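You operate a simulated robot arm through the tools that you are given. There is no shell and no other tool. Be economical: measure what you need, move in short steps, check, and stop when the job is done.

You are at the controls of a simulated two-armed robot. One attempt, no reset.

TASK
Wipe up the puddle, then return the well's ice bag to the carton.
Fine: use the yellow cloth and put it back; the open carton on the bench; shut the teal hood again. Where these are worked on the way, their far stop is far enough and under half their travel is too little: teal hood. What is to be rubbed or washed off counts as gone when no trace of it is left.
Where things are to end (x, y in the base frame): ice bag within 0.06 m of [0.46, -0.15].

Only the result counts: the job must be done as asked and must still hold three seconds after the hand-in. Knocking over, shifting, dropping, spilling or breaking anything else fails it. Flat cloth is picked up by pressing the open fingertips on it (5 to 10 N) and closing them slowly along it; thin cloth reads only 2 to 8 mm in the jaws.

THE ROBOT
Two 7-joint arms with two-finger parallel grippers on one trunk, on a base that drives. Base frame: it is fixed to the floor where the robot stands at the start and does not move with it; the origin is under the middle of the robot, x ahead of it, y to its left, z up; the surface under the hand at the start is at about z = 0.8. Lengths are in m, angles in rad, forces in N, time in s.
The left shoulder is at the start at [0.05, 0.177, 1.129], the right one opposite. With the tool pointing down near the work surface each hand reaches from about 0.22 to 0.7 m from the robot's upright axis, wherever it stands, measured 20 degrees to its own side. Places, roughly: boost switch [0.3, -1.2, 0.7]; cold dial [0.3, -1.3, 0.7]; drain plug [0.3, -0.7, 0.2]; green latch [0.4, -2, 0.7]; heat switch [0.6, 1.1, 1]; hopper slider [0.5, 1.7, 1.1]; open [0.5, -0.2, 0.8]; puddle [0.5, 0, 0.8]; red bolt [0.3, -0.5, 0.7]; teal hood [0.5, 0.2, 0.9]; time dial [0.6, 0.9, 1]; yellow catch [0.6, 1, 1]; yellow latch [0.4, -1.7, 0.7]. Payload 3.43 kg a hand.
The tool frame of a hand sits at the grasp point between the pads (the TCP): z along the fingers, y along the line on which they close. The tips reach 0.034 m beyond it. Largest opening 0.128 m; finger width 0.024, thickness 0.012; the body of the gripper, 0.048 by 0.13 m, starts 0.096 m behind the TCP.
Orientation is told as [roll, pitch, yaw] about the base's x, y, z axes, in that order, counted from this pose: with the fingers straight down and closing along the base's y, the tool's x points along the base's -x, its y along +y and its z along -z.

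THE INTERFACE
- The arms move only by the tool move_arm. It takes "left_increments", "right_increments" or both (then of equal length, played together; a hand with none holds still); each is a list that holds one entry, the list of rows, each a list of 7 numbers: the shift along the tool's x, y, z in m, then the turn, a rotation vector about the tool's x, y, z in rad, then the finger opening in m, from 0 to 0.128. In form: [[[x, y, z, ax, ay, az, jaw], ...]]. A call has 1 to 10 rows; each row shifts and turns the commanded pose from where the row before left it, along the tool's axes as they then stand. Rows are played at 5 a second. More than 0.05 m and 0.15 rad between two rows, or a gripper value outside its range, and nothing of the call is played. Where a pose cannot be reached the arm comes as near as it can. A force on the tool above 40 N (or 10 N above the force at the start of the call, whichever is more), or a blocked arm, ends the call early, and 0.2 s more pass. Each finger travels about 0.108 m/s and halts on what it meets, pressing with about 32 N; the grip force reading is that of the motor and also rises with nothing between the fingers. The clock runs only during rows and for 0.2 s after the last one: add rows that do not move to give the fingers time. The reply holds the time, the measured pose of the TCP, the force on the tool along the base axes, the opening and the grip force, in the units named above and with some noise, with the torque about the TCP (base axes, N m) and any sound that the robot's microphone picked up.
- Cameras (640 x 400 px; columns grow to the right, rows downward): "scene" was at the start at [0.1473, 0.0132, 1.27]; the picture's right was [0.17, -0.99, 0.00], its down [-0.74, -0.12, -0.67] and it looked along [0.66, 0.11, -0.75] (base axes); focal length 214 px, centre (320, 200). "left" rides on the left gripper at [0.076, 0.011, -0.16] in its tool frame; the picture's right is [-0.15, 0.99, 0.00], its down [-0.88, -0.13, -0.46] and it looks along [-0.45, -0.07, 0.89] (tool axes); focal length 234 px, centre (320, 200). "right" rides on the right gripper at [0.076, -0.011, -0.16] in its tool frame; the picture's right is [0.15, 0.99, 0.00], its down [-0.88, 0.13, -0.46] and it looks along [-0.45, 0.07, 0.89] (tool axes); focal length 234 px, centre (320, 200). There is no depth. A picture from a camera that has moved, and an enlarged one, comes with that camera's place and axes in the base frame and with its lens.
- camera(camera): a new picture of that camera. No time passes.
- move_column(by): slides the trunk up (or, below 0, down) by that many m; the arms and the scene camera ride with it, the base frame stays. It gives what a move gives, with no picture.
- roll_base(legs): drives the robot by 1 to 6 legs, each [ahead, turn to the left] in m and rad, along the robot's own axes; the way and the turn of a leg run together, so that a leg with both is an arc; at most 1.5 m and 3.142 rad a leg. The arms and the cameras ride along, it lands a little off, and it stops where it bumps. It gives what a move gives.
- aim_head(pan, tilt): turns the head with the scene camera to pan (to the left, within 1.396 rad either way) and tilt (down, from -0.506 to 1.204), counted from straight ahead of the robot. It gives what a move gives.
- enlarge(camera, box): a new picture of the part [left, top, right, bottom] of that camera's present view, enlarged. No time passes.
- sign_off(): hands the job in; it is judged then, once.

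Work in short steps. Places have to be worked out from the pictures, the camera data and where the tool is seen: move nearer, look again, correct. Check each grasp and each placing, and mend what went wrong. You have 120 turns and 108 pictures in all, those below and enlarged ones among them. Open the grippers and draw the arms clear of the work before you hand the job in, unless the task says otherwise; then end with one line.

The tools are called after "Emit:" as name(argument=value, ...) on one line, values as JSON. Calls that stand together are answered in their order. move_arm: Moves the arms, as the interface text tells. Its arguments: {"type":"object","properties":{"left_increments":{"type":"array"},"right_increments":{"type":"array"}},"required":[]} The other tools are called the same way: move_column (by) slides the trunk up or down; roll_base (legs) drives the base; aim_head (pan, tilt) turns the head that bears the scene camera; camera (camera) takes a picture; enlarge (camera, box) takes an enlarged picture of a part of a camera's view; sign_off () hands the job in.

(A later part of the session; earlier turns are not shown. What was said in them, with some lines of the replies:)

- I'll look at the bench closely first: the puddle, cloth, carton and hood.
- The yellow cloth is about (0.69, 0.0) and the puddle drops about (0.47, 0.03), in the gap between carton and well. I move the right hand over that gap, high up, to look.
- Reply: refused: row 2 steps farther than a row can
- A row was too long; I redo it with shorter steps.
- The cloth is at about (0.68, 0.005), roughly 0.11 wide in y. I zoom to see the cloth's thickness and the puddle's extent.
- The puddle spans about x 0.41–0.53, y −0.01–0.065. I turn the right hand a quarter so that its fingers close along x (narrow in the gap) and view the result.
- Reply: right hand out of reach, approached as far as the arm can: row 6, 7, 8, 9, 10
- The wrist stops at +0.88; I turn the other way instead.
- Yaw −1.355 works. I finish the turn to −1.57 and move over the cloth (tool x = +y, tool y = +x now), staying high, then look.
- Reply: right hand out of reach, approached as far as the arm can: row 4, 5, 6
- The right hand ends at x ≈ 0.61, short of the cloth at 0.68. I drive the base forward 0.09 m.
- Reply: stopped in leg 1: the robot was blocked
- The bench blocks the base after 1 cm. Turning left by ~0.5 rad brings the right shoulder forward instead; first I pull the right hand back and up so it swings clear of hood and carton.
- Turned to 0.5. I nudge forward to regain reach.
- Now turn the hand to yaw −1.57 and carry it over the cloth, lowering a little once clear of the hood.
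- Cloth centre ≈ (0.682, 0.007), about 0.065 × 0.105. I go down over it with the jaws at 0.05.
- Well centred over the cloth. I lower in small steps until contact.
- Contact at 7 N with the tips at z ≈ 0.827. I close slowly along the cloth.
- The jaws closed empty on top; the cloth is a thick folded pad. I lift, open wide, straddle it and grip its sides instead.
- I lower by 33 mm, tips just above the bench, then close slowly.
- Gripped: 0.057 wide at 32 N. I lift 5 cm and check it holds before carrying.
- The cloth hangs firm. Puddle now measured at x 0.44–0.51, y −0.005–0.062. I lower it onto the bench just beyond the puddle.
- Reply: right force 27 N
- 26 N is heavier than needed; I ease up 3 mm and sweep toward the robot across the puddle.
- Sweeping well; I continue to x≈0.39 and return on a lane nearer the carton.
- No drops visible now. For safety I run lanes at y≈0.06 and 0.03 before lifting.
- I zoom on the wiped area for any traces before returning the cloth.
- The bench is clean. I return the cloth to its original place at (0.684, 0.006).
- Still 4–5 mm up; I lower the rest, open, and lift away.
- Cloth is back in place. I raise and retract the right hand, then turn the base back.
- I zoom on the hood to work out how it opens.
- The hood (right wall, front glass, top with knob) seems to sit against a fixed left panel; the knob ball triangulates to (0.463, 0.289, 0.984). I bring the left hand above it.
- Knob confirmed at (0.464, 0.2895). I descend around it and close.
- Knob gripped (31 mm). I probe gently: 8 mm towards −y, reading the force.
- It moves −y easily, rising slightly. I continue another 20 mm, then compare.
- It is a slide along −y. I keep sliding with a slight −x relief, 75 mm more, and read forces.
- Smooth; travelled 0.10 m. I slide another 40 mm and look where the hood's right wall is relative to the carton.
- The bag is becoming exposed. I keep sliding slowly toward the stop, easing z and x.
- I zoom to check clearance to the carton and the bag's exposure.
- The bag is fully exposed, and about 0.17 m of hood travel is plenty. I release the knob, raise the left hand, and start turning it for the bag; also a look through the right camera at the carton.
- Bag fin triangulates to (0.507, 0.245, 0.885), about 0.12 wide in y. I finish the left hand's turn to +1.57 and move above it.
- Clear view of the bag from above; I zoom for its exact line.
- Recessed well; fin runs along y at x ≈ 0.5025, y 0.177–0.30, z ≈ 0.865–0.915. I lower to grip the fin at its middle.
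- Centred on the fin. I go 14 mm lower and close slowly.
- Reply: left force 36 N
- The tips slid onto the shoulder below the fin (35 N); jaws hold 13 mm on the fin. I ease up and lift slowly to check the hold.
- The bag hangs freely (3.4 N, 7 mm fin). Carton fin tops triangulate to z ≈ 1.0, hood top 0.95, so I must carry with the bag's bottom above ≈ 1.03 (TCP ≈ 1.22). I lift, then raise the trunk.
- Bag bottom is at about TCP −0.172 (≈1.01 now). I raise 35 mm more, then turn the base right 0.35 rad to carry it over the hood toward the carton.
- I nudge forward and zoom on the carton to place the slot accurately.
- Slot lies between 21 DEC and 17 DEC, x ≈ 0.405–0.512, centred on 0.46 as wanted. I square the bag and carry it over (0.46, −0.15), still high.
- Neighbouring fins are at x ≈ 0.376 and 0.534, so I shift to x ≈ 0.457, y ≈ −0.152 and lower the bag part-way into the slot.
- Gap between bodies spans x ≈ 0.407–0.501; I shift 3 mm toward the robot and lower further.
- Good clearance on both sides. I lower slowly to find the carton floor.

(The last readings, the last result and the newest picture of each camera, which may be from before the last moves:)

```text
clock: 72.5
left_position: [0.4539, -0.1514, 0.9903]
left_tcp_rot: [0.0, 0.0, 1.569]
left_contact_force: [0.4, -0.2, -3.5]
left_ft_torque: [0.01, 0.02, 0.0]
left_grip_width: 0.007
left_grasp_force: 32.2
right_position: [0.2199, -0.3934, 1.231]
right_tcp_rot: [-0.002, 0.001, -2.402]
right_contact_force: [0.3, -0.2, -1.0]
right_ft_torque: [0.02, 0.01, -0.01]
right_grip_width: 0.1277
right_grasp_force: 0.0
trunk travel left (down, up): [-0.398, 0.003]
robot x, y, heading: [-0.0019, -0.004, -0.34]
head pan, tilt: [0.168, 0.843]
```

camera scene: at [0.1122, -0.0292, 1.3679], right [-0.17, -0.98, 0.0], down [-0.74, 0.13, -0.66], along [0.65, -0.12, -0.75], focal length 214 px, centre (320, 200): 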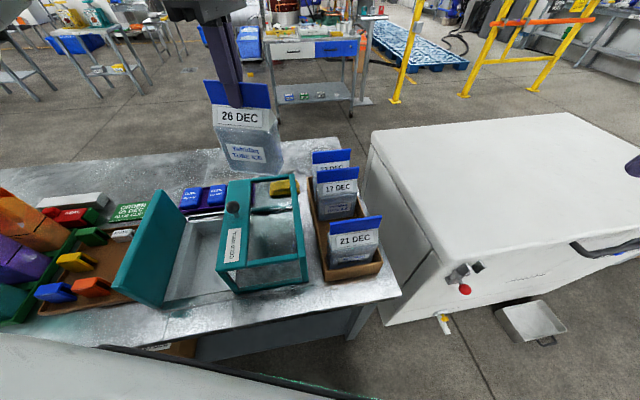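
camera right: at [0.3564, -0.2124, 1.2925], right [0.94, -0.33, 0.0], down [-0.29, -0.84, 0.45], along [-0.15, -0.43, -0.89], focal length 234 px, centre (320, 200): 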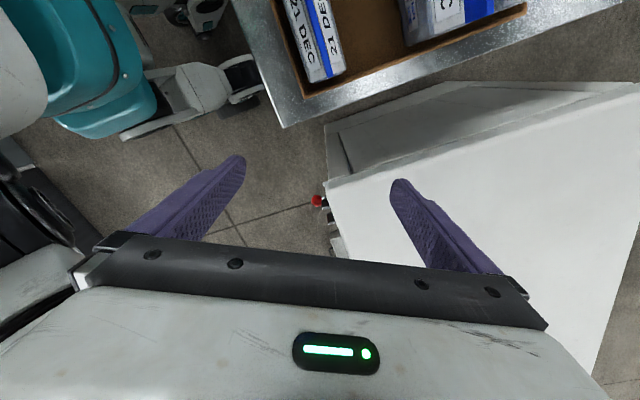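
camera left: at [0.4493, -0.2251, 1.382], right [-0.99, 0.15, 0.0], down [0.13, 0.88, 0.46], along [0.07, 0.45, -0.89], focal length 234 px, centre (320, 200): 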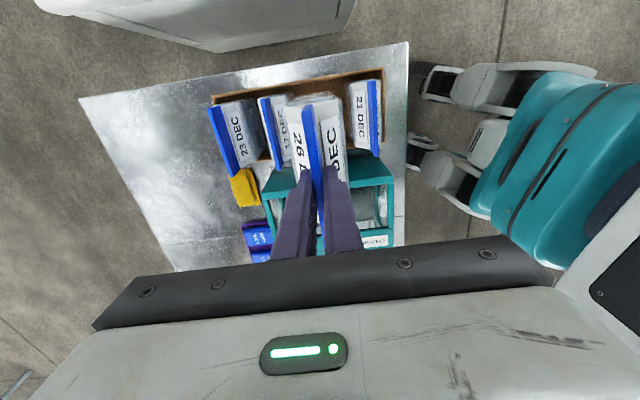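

Still hanging (−3.5 N); I go on in 4 mm steps.

Emit:
move_arm(left_increments=[[[0, 0, 0.004, 0, 0, 0, 0], [0, 0, 0.004, 0, 0, 0, 0], [0, 0, 0, 0, 0, 0, 0]]])

```text
clock: 73.5
left_position: [0.454, -0.1515, 0.9885]
left_tcp_rot: [-0.004, 0.007, 1.57]
left_contact_force: [-5.0, 5.0, 17.8]
left_ft_torque: [0.89, 0.95, -0.02]
left_grip_width: 0.0071
left_grasp_force: 32.1
right_position: [0.2201, -0.3921, 1.2311]
right_tcp_rot: [-0.001, 0.001, -2.403]
right_contact_force: [-0.3, 0.2, -0.2]
right_ft_torque: [-0.01, 0.01, -0.01]
right_grip_width: 0.1281
right_grasp_force: 0.0
trunk travel left (down, up): [-0.398, 0.003]
robot x, y, heading: [-0.0053, -0.0016, -0.341]
head pan, tilt: [0.168, 0.843]
stopped in row 3 (left hand): the force on the tool passed its limit at 41 N (the readings are from after the stop); the commanded pose is now the measured one
```

It rests on the carton floor at TCP 0.988. I ease 2 mm, open modestly, and rise straight up.

Emit:
move_arm(left_increments=[[[0, 0, -0.0015, 0, 0, 0, 0], [0, 0, 0, 0, 0, 0, 0.01], [0, 0, 0, 0, 0, 0, 0.025], [0, 0, 0, 0, 0, 0, 0.04], [0, 0, 0, 0, 0, 0, 0.04], [0, 0, -0.02, 0, 0, 0, 0.04], [0, 0, -0.03, 0, 0, 0, 0.04], [0, 0, -0.04, 0, 0, 0, 0.04], [0, 0, -0.04, 0, 0, 0, 0.04], [0, 0, 0, 0, 0, 0, 0.04]]])

Emit:
camera(camera="left")

Emit:
enlarge(camera="scene", box=[240, 110, 420, 310])

```text
clock: 75.7
left_position: [0.4545, -0.1515, 1.1183]
left_tcp_rot: [-0.005, 0.006, 1.569]
left_contact_force: [-0.3, 0.2, 0.1]
left_ft_torque: [-0.02, 0.0, -0.01]
left_grip_width: 0.04
left_grasp_force: 0.0
right_position: [0.2203, -0.3928, 1.2306]
right_tcp_rot: [-0.001, 0.001, -2.403]
right_contact_force: [0.7, 0.1, -0.9]
right_ft_torque: [0.02, 0.0, -0.02]
right_grip_width: 0.1279
right_grasp_force: 0.1
trunk travel left (down, up): [-0.398, 0.003]
robot x, y, heading: [-0.0032, 0.0012, -0.339]
head pan, tilt: [0.168, 0.843]
```

```text
47 pictures are left
camera left: at [0.4427, -0.2271, 1.2783], right [-0.99, 0.15, 0.0], down [0.13, 0.88, 0.45], along [0.07, 0.45, -0.89], focal length 234 px, centre (320, 200)
```

left: 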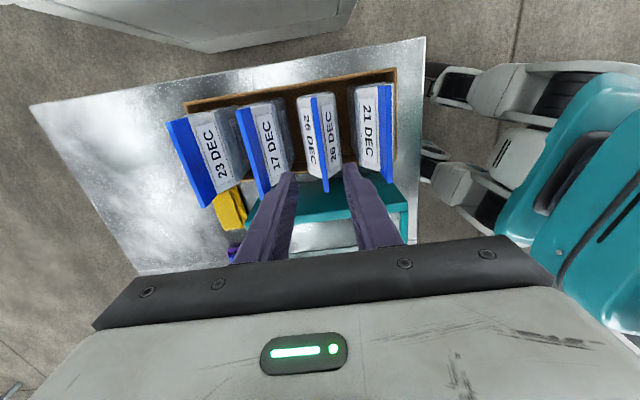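

```text
2.00 times, centred on (330, 210) of scene
camera zoom: at [0.1404, -0.0386, 1.3679], right [-0.17, -0.98, 0.0], down [-0.74, 0.13, -0.66], along [0.65, -0.12, -0.75], focal length 429 px, centre (300, 180)
```

zoom: 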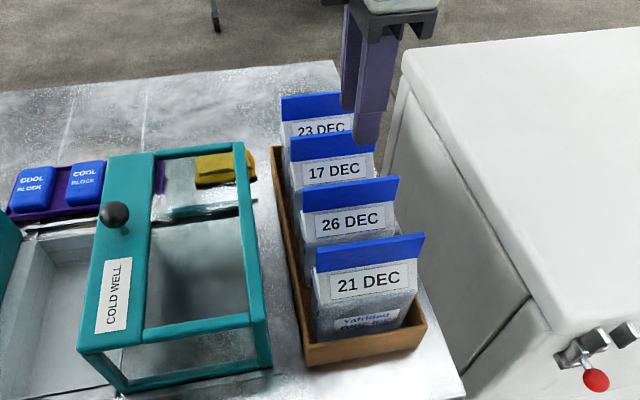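

26 DEC stands in its slot. Now I take the left hand back over the knob at (0.4645, 0.116) and turn it to yaw 0.

Emit:
move_arm(left_increments=[[[-0.04, 0, 0, 0, 0, 0, 0.08], [-0.045, 0, 0, 0, 0, 0, 0.08], [-0.045, 0, 0, 0, 0, 0, 0.08], [-0.045, 0, 0, 0, 0, 0, 0.08], [-0.045, 0, 0, 0, 0, 0, 0.08], [-0.0475, -0.01, 0, 0, 0, 0, 0.08], [0, 0, 0, 0, 0, 0.149, 0.08], [0, 0, 0, 0, 0, 0.149, 0.08], [0, 0, 0, 0, 0, 0.149, 0.08], [0, 0, 0, 0, 0, 0.149, 0.08]]])

Emit:
move_arm(left_increments=[[[0, 0, 0, 0, 0, 0.14, 0.08], [0, 0, 0, 0, 0, 0.14, 0.08], [0, 0, 0, 0, 0, 0.14, 0.08], [0, 0, 0, 0, 0, 0.14, 0.08], [0, 0, 0, 0, 0, 0.14, 0.08], [0, 0, 0, 0, 0, 0.14, 0.08], [0, 0, 0, 0, 0, 0.134, 0.08], [0, 0, 0, 0, 0, 0, 0.08]]])

Emit:
camera(camera="left")

```text
clock: 77.8
left_position: [0.4654, 0.116, 1.1175]
left_tcp_rot: [-0.006, 0.003, 0.973]
left_contact_force: [-0.1, -0.3, -0.2]
left_ft_torque: [-0.01, 0.0, 0.02]
left_grip_width: 0.0801
left_grasp_force: 0.1
right_position: [0.2189, -0.3938, 1.2305]
right_tcp_rot: [-0.003, 0.0, -2.403]
right_contact_force: [-0.1, 0.7, 0.2]
right_ft_torque: [0.01, -0.02, 0.02]
right_grip_width: 0.128
right_grasp_force: 0.0
trunk travel left (down, up): [-0.398, 0.003]
robot x, y, heading: [-0.006, 0.001, -0.345]
head pan, tilt: [0.168, 0.843]
```

```text
clock: 79.7
left_position: [0.4648, 0.1159, 1.1161]
left_tcp_rot: [-0.006, -0.003, -0.002]
left_contact_force: [0.9, 0.1, 0.1]
left_ft_torque: [0.04, 0.03, 0.0]
left_grip_width: 0.0801
left_grasp_force: 0.1
right_position: [0.2204, -0.393, 1.2305]
right_tcp_rot: [-0.003, 0.002, -2.402]
right_contact_force: [0.0, -0.1, 0.0]
right_ft_torque: [-0.01, 0.0, 0.0]
right_grip_width: 0.128
right_grasp_force: 0.0
trunk travel left (down, up): [-0.398, 0.003]
robot x, y, heading: [-0.006, -0.0022, -0.343]
head pan, tilt: [0.168, 0.843]
```

```text
45 pictures are left
camera left: at [0.3887, 0.1283, 1.2755], right [0.15, 0.99, -0.01], down [0.88, -0.13, 0.46], along [0.45, -0.07, -0.89], focal length 234 px, centre (320, 200)
```

left: 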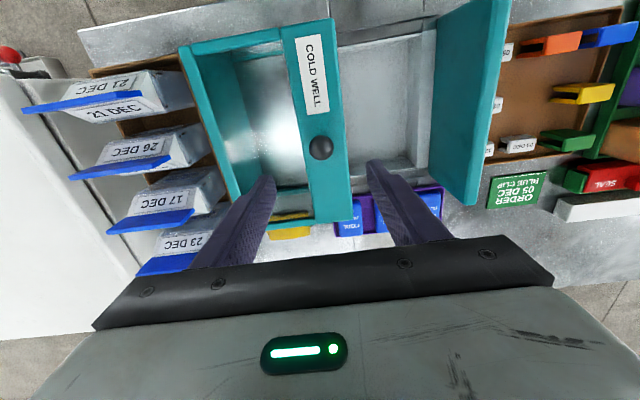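

Knob still at (0.463, 0.116). I descend and grip it.

Emit:
move_arm(left_increments=[[[0, 0, 0.04, 0, 0, 0, 0.08], [0, 0, 0.04, 0, 0, 0, 0.08], [0, 0, 0.03, 0, 0, 0, 0.08], [0, 0, 0.013, 0, 0, 0, 0.08], [0, 0, 0, 0, 0, 0, 0.06], [0, 0, 0, 0, 0, 0, 0.04], [0, 0, 0, 0, 0, 0, 0.03], [0, 0, 0, 0, 0, 0, 0.02], [0, 0, 0, 0, 0, 0, 0.02]]])

```text
clock: 81.7
left_position: [0.4636, 0.1159, 0.9925]
left_tcp_rot: [-0.005, -0.004, 0.0]
left_contact_force: [0.3, 0.0, -4.0]
left_ft_torque: [-0.01, -0.35, 0.03]
left_grip_width: 0.0312
left_grasp_force: 45.0
right_position: [0.2197, -0.3934, 1.2305]
right_tcp_rot: [-0.001, 0.003, -2.403]
right_contact_force: [0.5, 0.7, 0.6]
right_ft_torque: [-0.01, 0.01, 0.01]
right_grip_width: 0.1281
right_grasp_force: 0.2
trunk travel left (down, up): [-0.398, 0.003]
robot x, y, heading: [-0.0037, -0.0022, -0.34]
head pan, tilt: [0.168, 0.843]
```

Gripped. I slide the hood back toward +y, 0.135 m first.

Emit:
move_arm(left_increments=[[[0, 0.015, 0, 0, 0, 0, 0.02], [0, 0.015, 0, 0, 0, 0, 0.02], [0, 0.015, 0, 0, 0, 0, 0.02], [0, 0.015, 0, 0, 0, 0, 0.02], [0, 0.015, 0, 0, 0, 0, 0.02], [0, 0.015, 0, 0, 0, 0, 0.02], [0, 0.015, 0, 0, 0, 0, 0.02], [0, 0.015, 0, 0, 0, 0, 0.02], [0, 0.015, 0, 0, 0, 0, 0.02], [0, 0, 0, 0, 0, 0, 0.02]]])

```text
clock: 83.8
left_position: [0.4642, 0.2509, 0.9922]
left_tcp_rot: [-0.004, -0.002, 0.001]
left_contact_force: [-6.0, 0.4, -3.7]
left_ft_torque: [0.01, 0.59, -0.09]
left_grip_width: 0.0311
left_grasp_force: 45.1
right_position: [0.2201, -0.3932, 1.2308]
right_tcp_rot: [-0.001, 0.002, -2.401]
right_contact_force: [-0.5, 0.0, -0.5]
right_ft_torque: [0.0, 0.0, 0.01]
right_grip_width: 0.1282
right_grasp_force: 0.1
trunk travel left (down, up): [-0.398, 0.003]
robot x, y, heading: [0.0004, 0.0001, -0.343]
head pan, tilt: [0.168, 0.843]
```

Now the last 38 mm, until it meets the closed stop near y = 0.289.

Emit:
move_arm(left_increments=[[[0, 0.015, 0, 0, 0, 0, 0.02], [0, 0.015, 0, 0, 0, 0, 0.02], [0, 0.008, 0, 0, 0, 0, 0.02], [0, 0.003, 0, 0, 0, 0, 0.02], [0, 0.002, 0, 0, 0, 0, 0.02], [0, 0, 0, 0, 0, 0, 0.02]]])

```text
clock: 85.2
left_position: [0.4632, 0.2888, 0.9926]
left_tcp_rot: [-0.011, -0.003, -0.005]
left_contact_force: [-8.5, -15.4, -11.2]
left_ft_torque: [-0.28, -0.64, -0.04]
left_grip_width: 0.0312
left_grasp_force: 45.1
right_position: [0.2185, -0.3952, 1.2298]
right_tcp_rot: [-0.002, 0.002, -2.402]
right_contact_force: [-1.2, -0.4, 0.4]
right_ft_torque: [0.01, -0.01, 0.03]
right_grip_width: 0.128
right_grasp_force: 0.1
trunk travel left (down, up): [-0.398, 0.003]
robot x, y, heading: [-0.0015, -0.0024, -0.345]
head pan, tilt: [0.168, 0.843]
```

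The stop is met (15 N at y = 0.289). I relax the push, release the knob, lift away and check everything.

Emit:
move_arm(left_increments=[[[0, -0.002, 0, 0, 0, 0, 0.02], [0, 0, 0, 0, 0, 0, 0.045], [0, 0, 0, 0, 0, 0, 0.07], [0, 0, 0, 0, 0, 0, 0.08], [0, 0, -0.03, 0, 0, 0, 0.08], [0, 0, -0.04, 0, 0, 0, 0.08], [0, 0, -0.04, 0, 0, 0, 0.1], [0.03, 0, -0.02, 0, 0, 0, 0.1], [0.04, 0, 0, 0, 0, 0, 0.1], [0.03, 0, 0, 0, 0, 0, 0.1]]])

Emit:
camera(camera="scene")

Emit:
camera(camera="left")

```text
clock: 87.5
left_position: [0.3625, 0.2899, 1.1216]
left_tcp_rot: [-0.008, -0.003, 0.0]
left_contact_force: [0.8, -0.6, 0.3]
left_ft_torque: [0.02, 0.0, 0.0]
left_grip_width: 0.1002
left_grasp_force: 0.1
right_position: [0.2198, -0.3917, 1.2309]
right_tcp_rot: [0.0, 0.002, -2.401]
right_contact_force: [-0.5, -0.5, -0.5]
right_ft_torque: [-0.01, 0.0, -0.01]
right_grip_width: 0.1278
right_grasp_force: 0.0
trunk travel left (down, up): [-0.398, 0.003]
robot x, y, heading: [-0.0024, -0.0007, -0.34]
head pan, tilt: [0.168, 0.843]
```

```text
44 pictures are left
camera scene: at [0.1396, -0.0386, 1.368], right [-0.17, -0.98, 0.0], down [-0.73, 0.13, -0.67], along [0.66, -0.12, -0.75], focal length 214 px, centre (320, 200)
```

scene: 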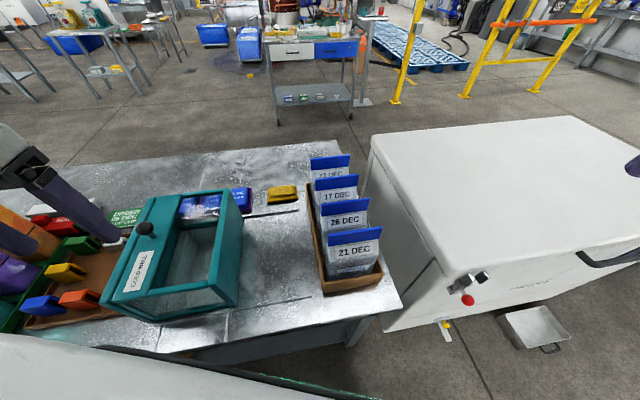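

```text
43 pictures are left
camera left: at [0.2866, 0.3034, 1.2814], right [0.15, 0.99, -0.01], down [0.88, -0.13, 0.46], along [0.45, -0.07, -0.89], focal length 234 px, centre (320, 200)
```

left: 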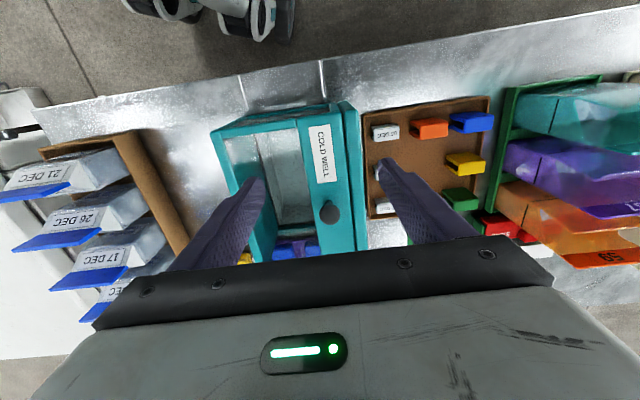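

Hood shut, bag in the carton, cloth at (0.68, 0.0). One last zoom for traces of the puddle.

Emit:
enlarge(camera="scene", box=[220, 170, 340, 320])

```text
2.67 times, centred on (280, 245) of scene
camera zoom: at [0.1396, -0.0386, 1.368], right [-0.17, -0.98, 0.0], down [-0.73, 0.13, -0.67], along [0.66, -0.12, -0.75], focal length 572 px, centre (427, 80)
```

zoom: 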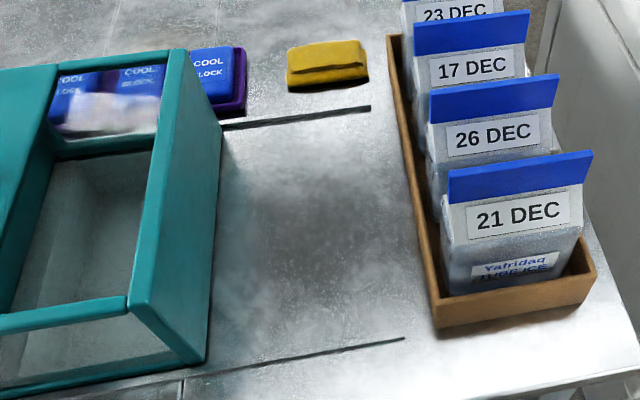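

The bench is clean and everything is in place, with both grippers open and clear, so I hand in.

Emit:
sign_off()

```text
The job is handed in.
```

The puddle is wiped up with no trace left in the last pictures, and the yellow cloth is back in its place. The 26 DEC ice bag stands in the open carton at about [0.454, -0.152], and the teal hood is shut against its stop.
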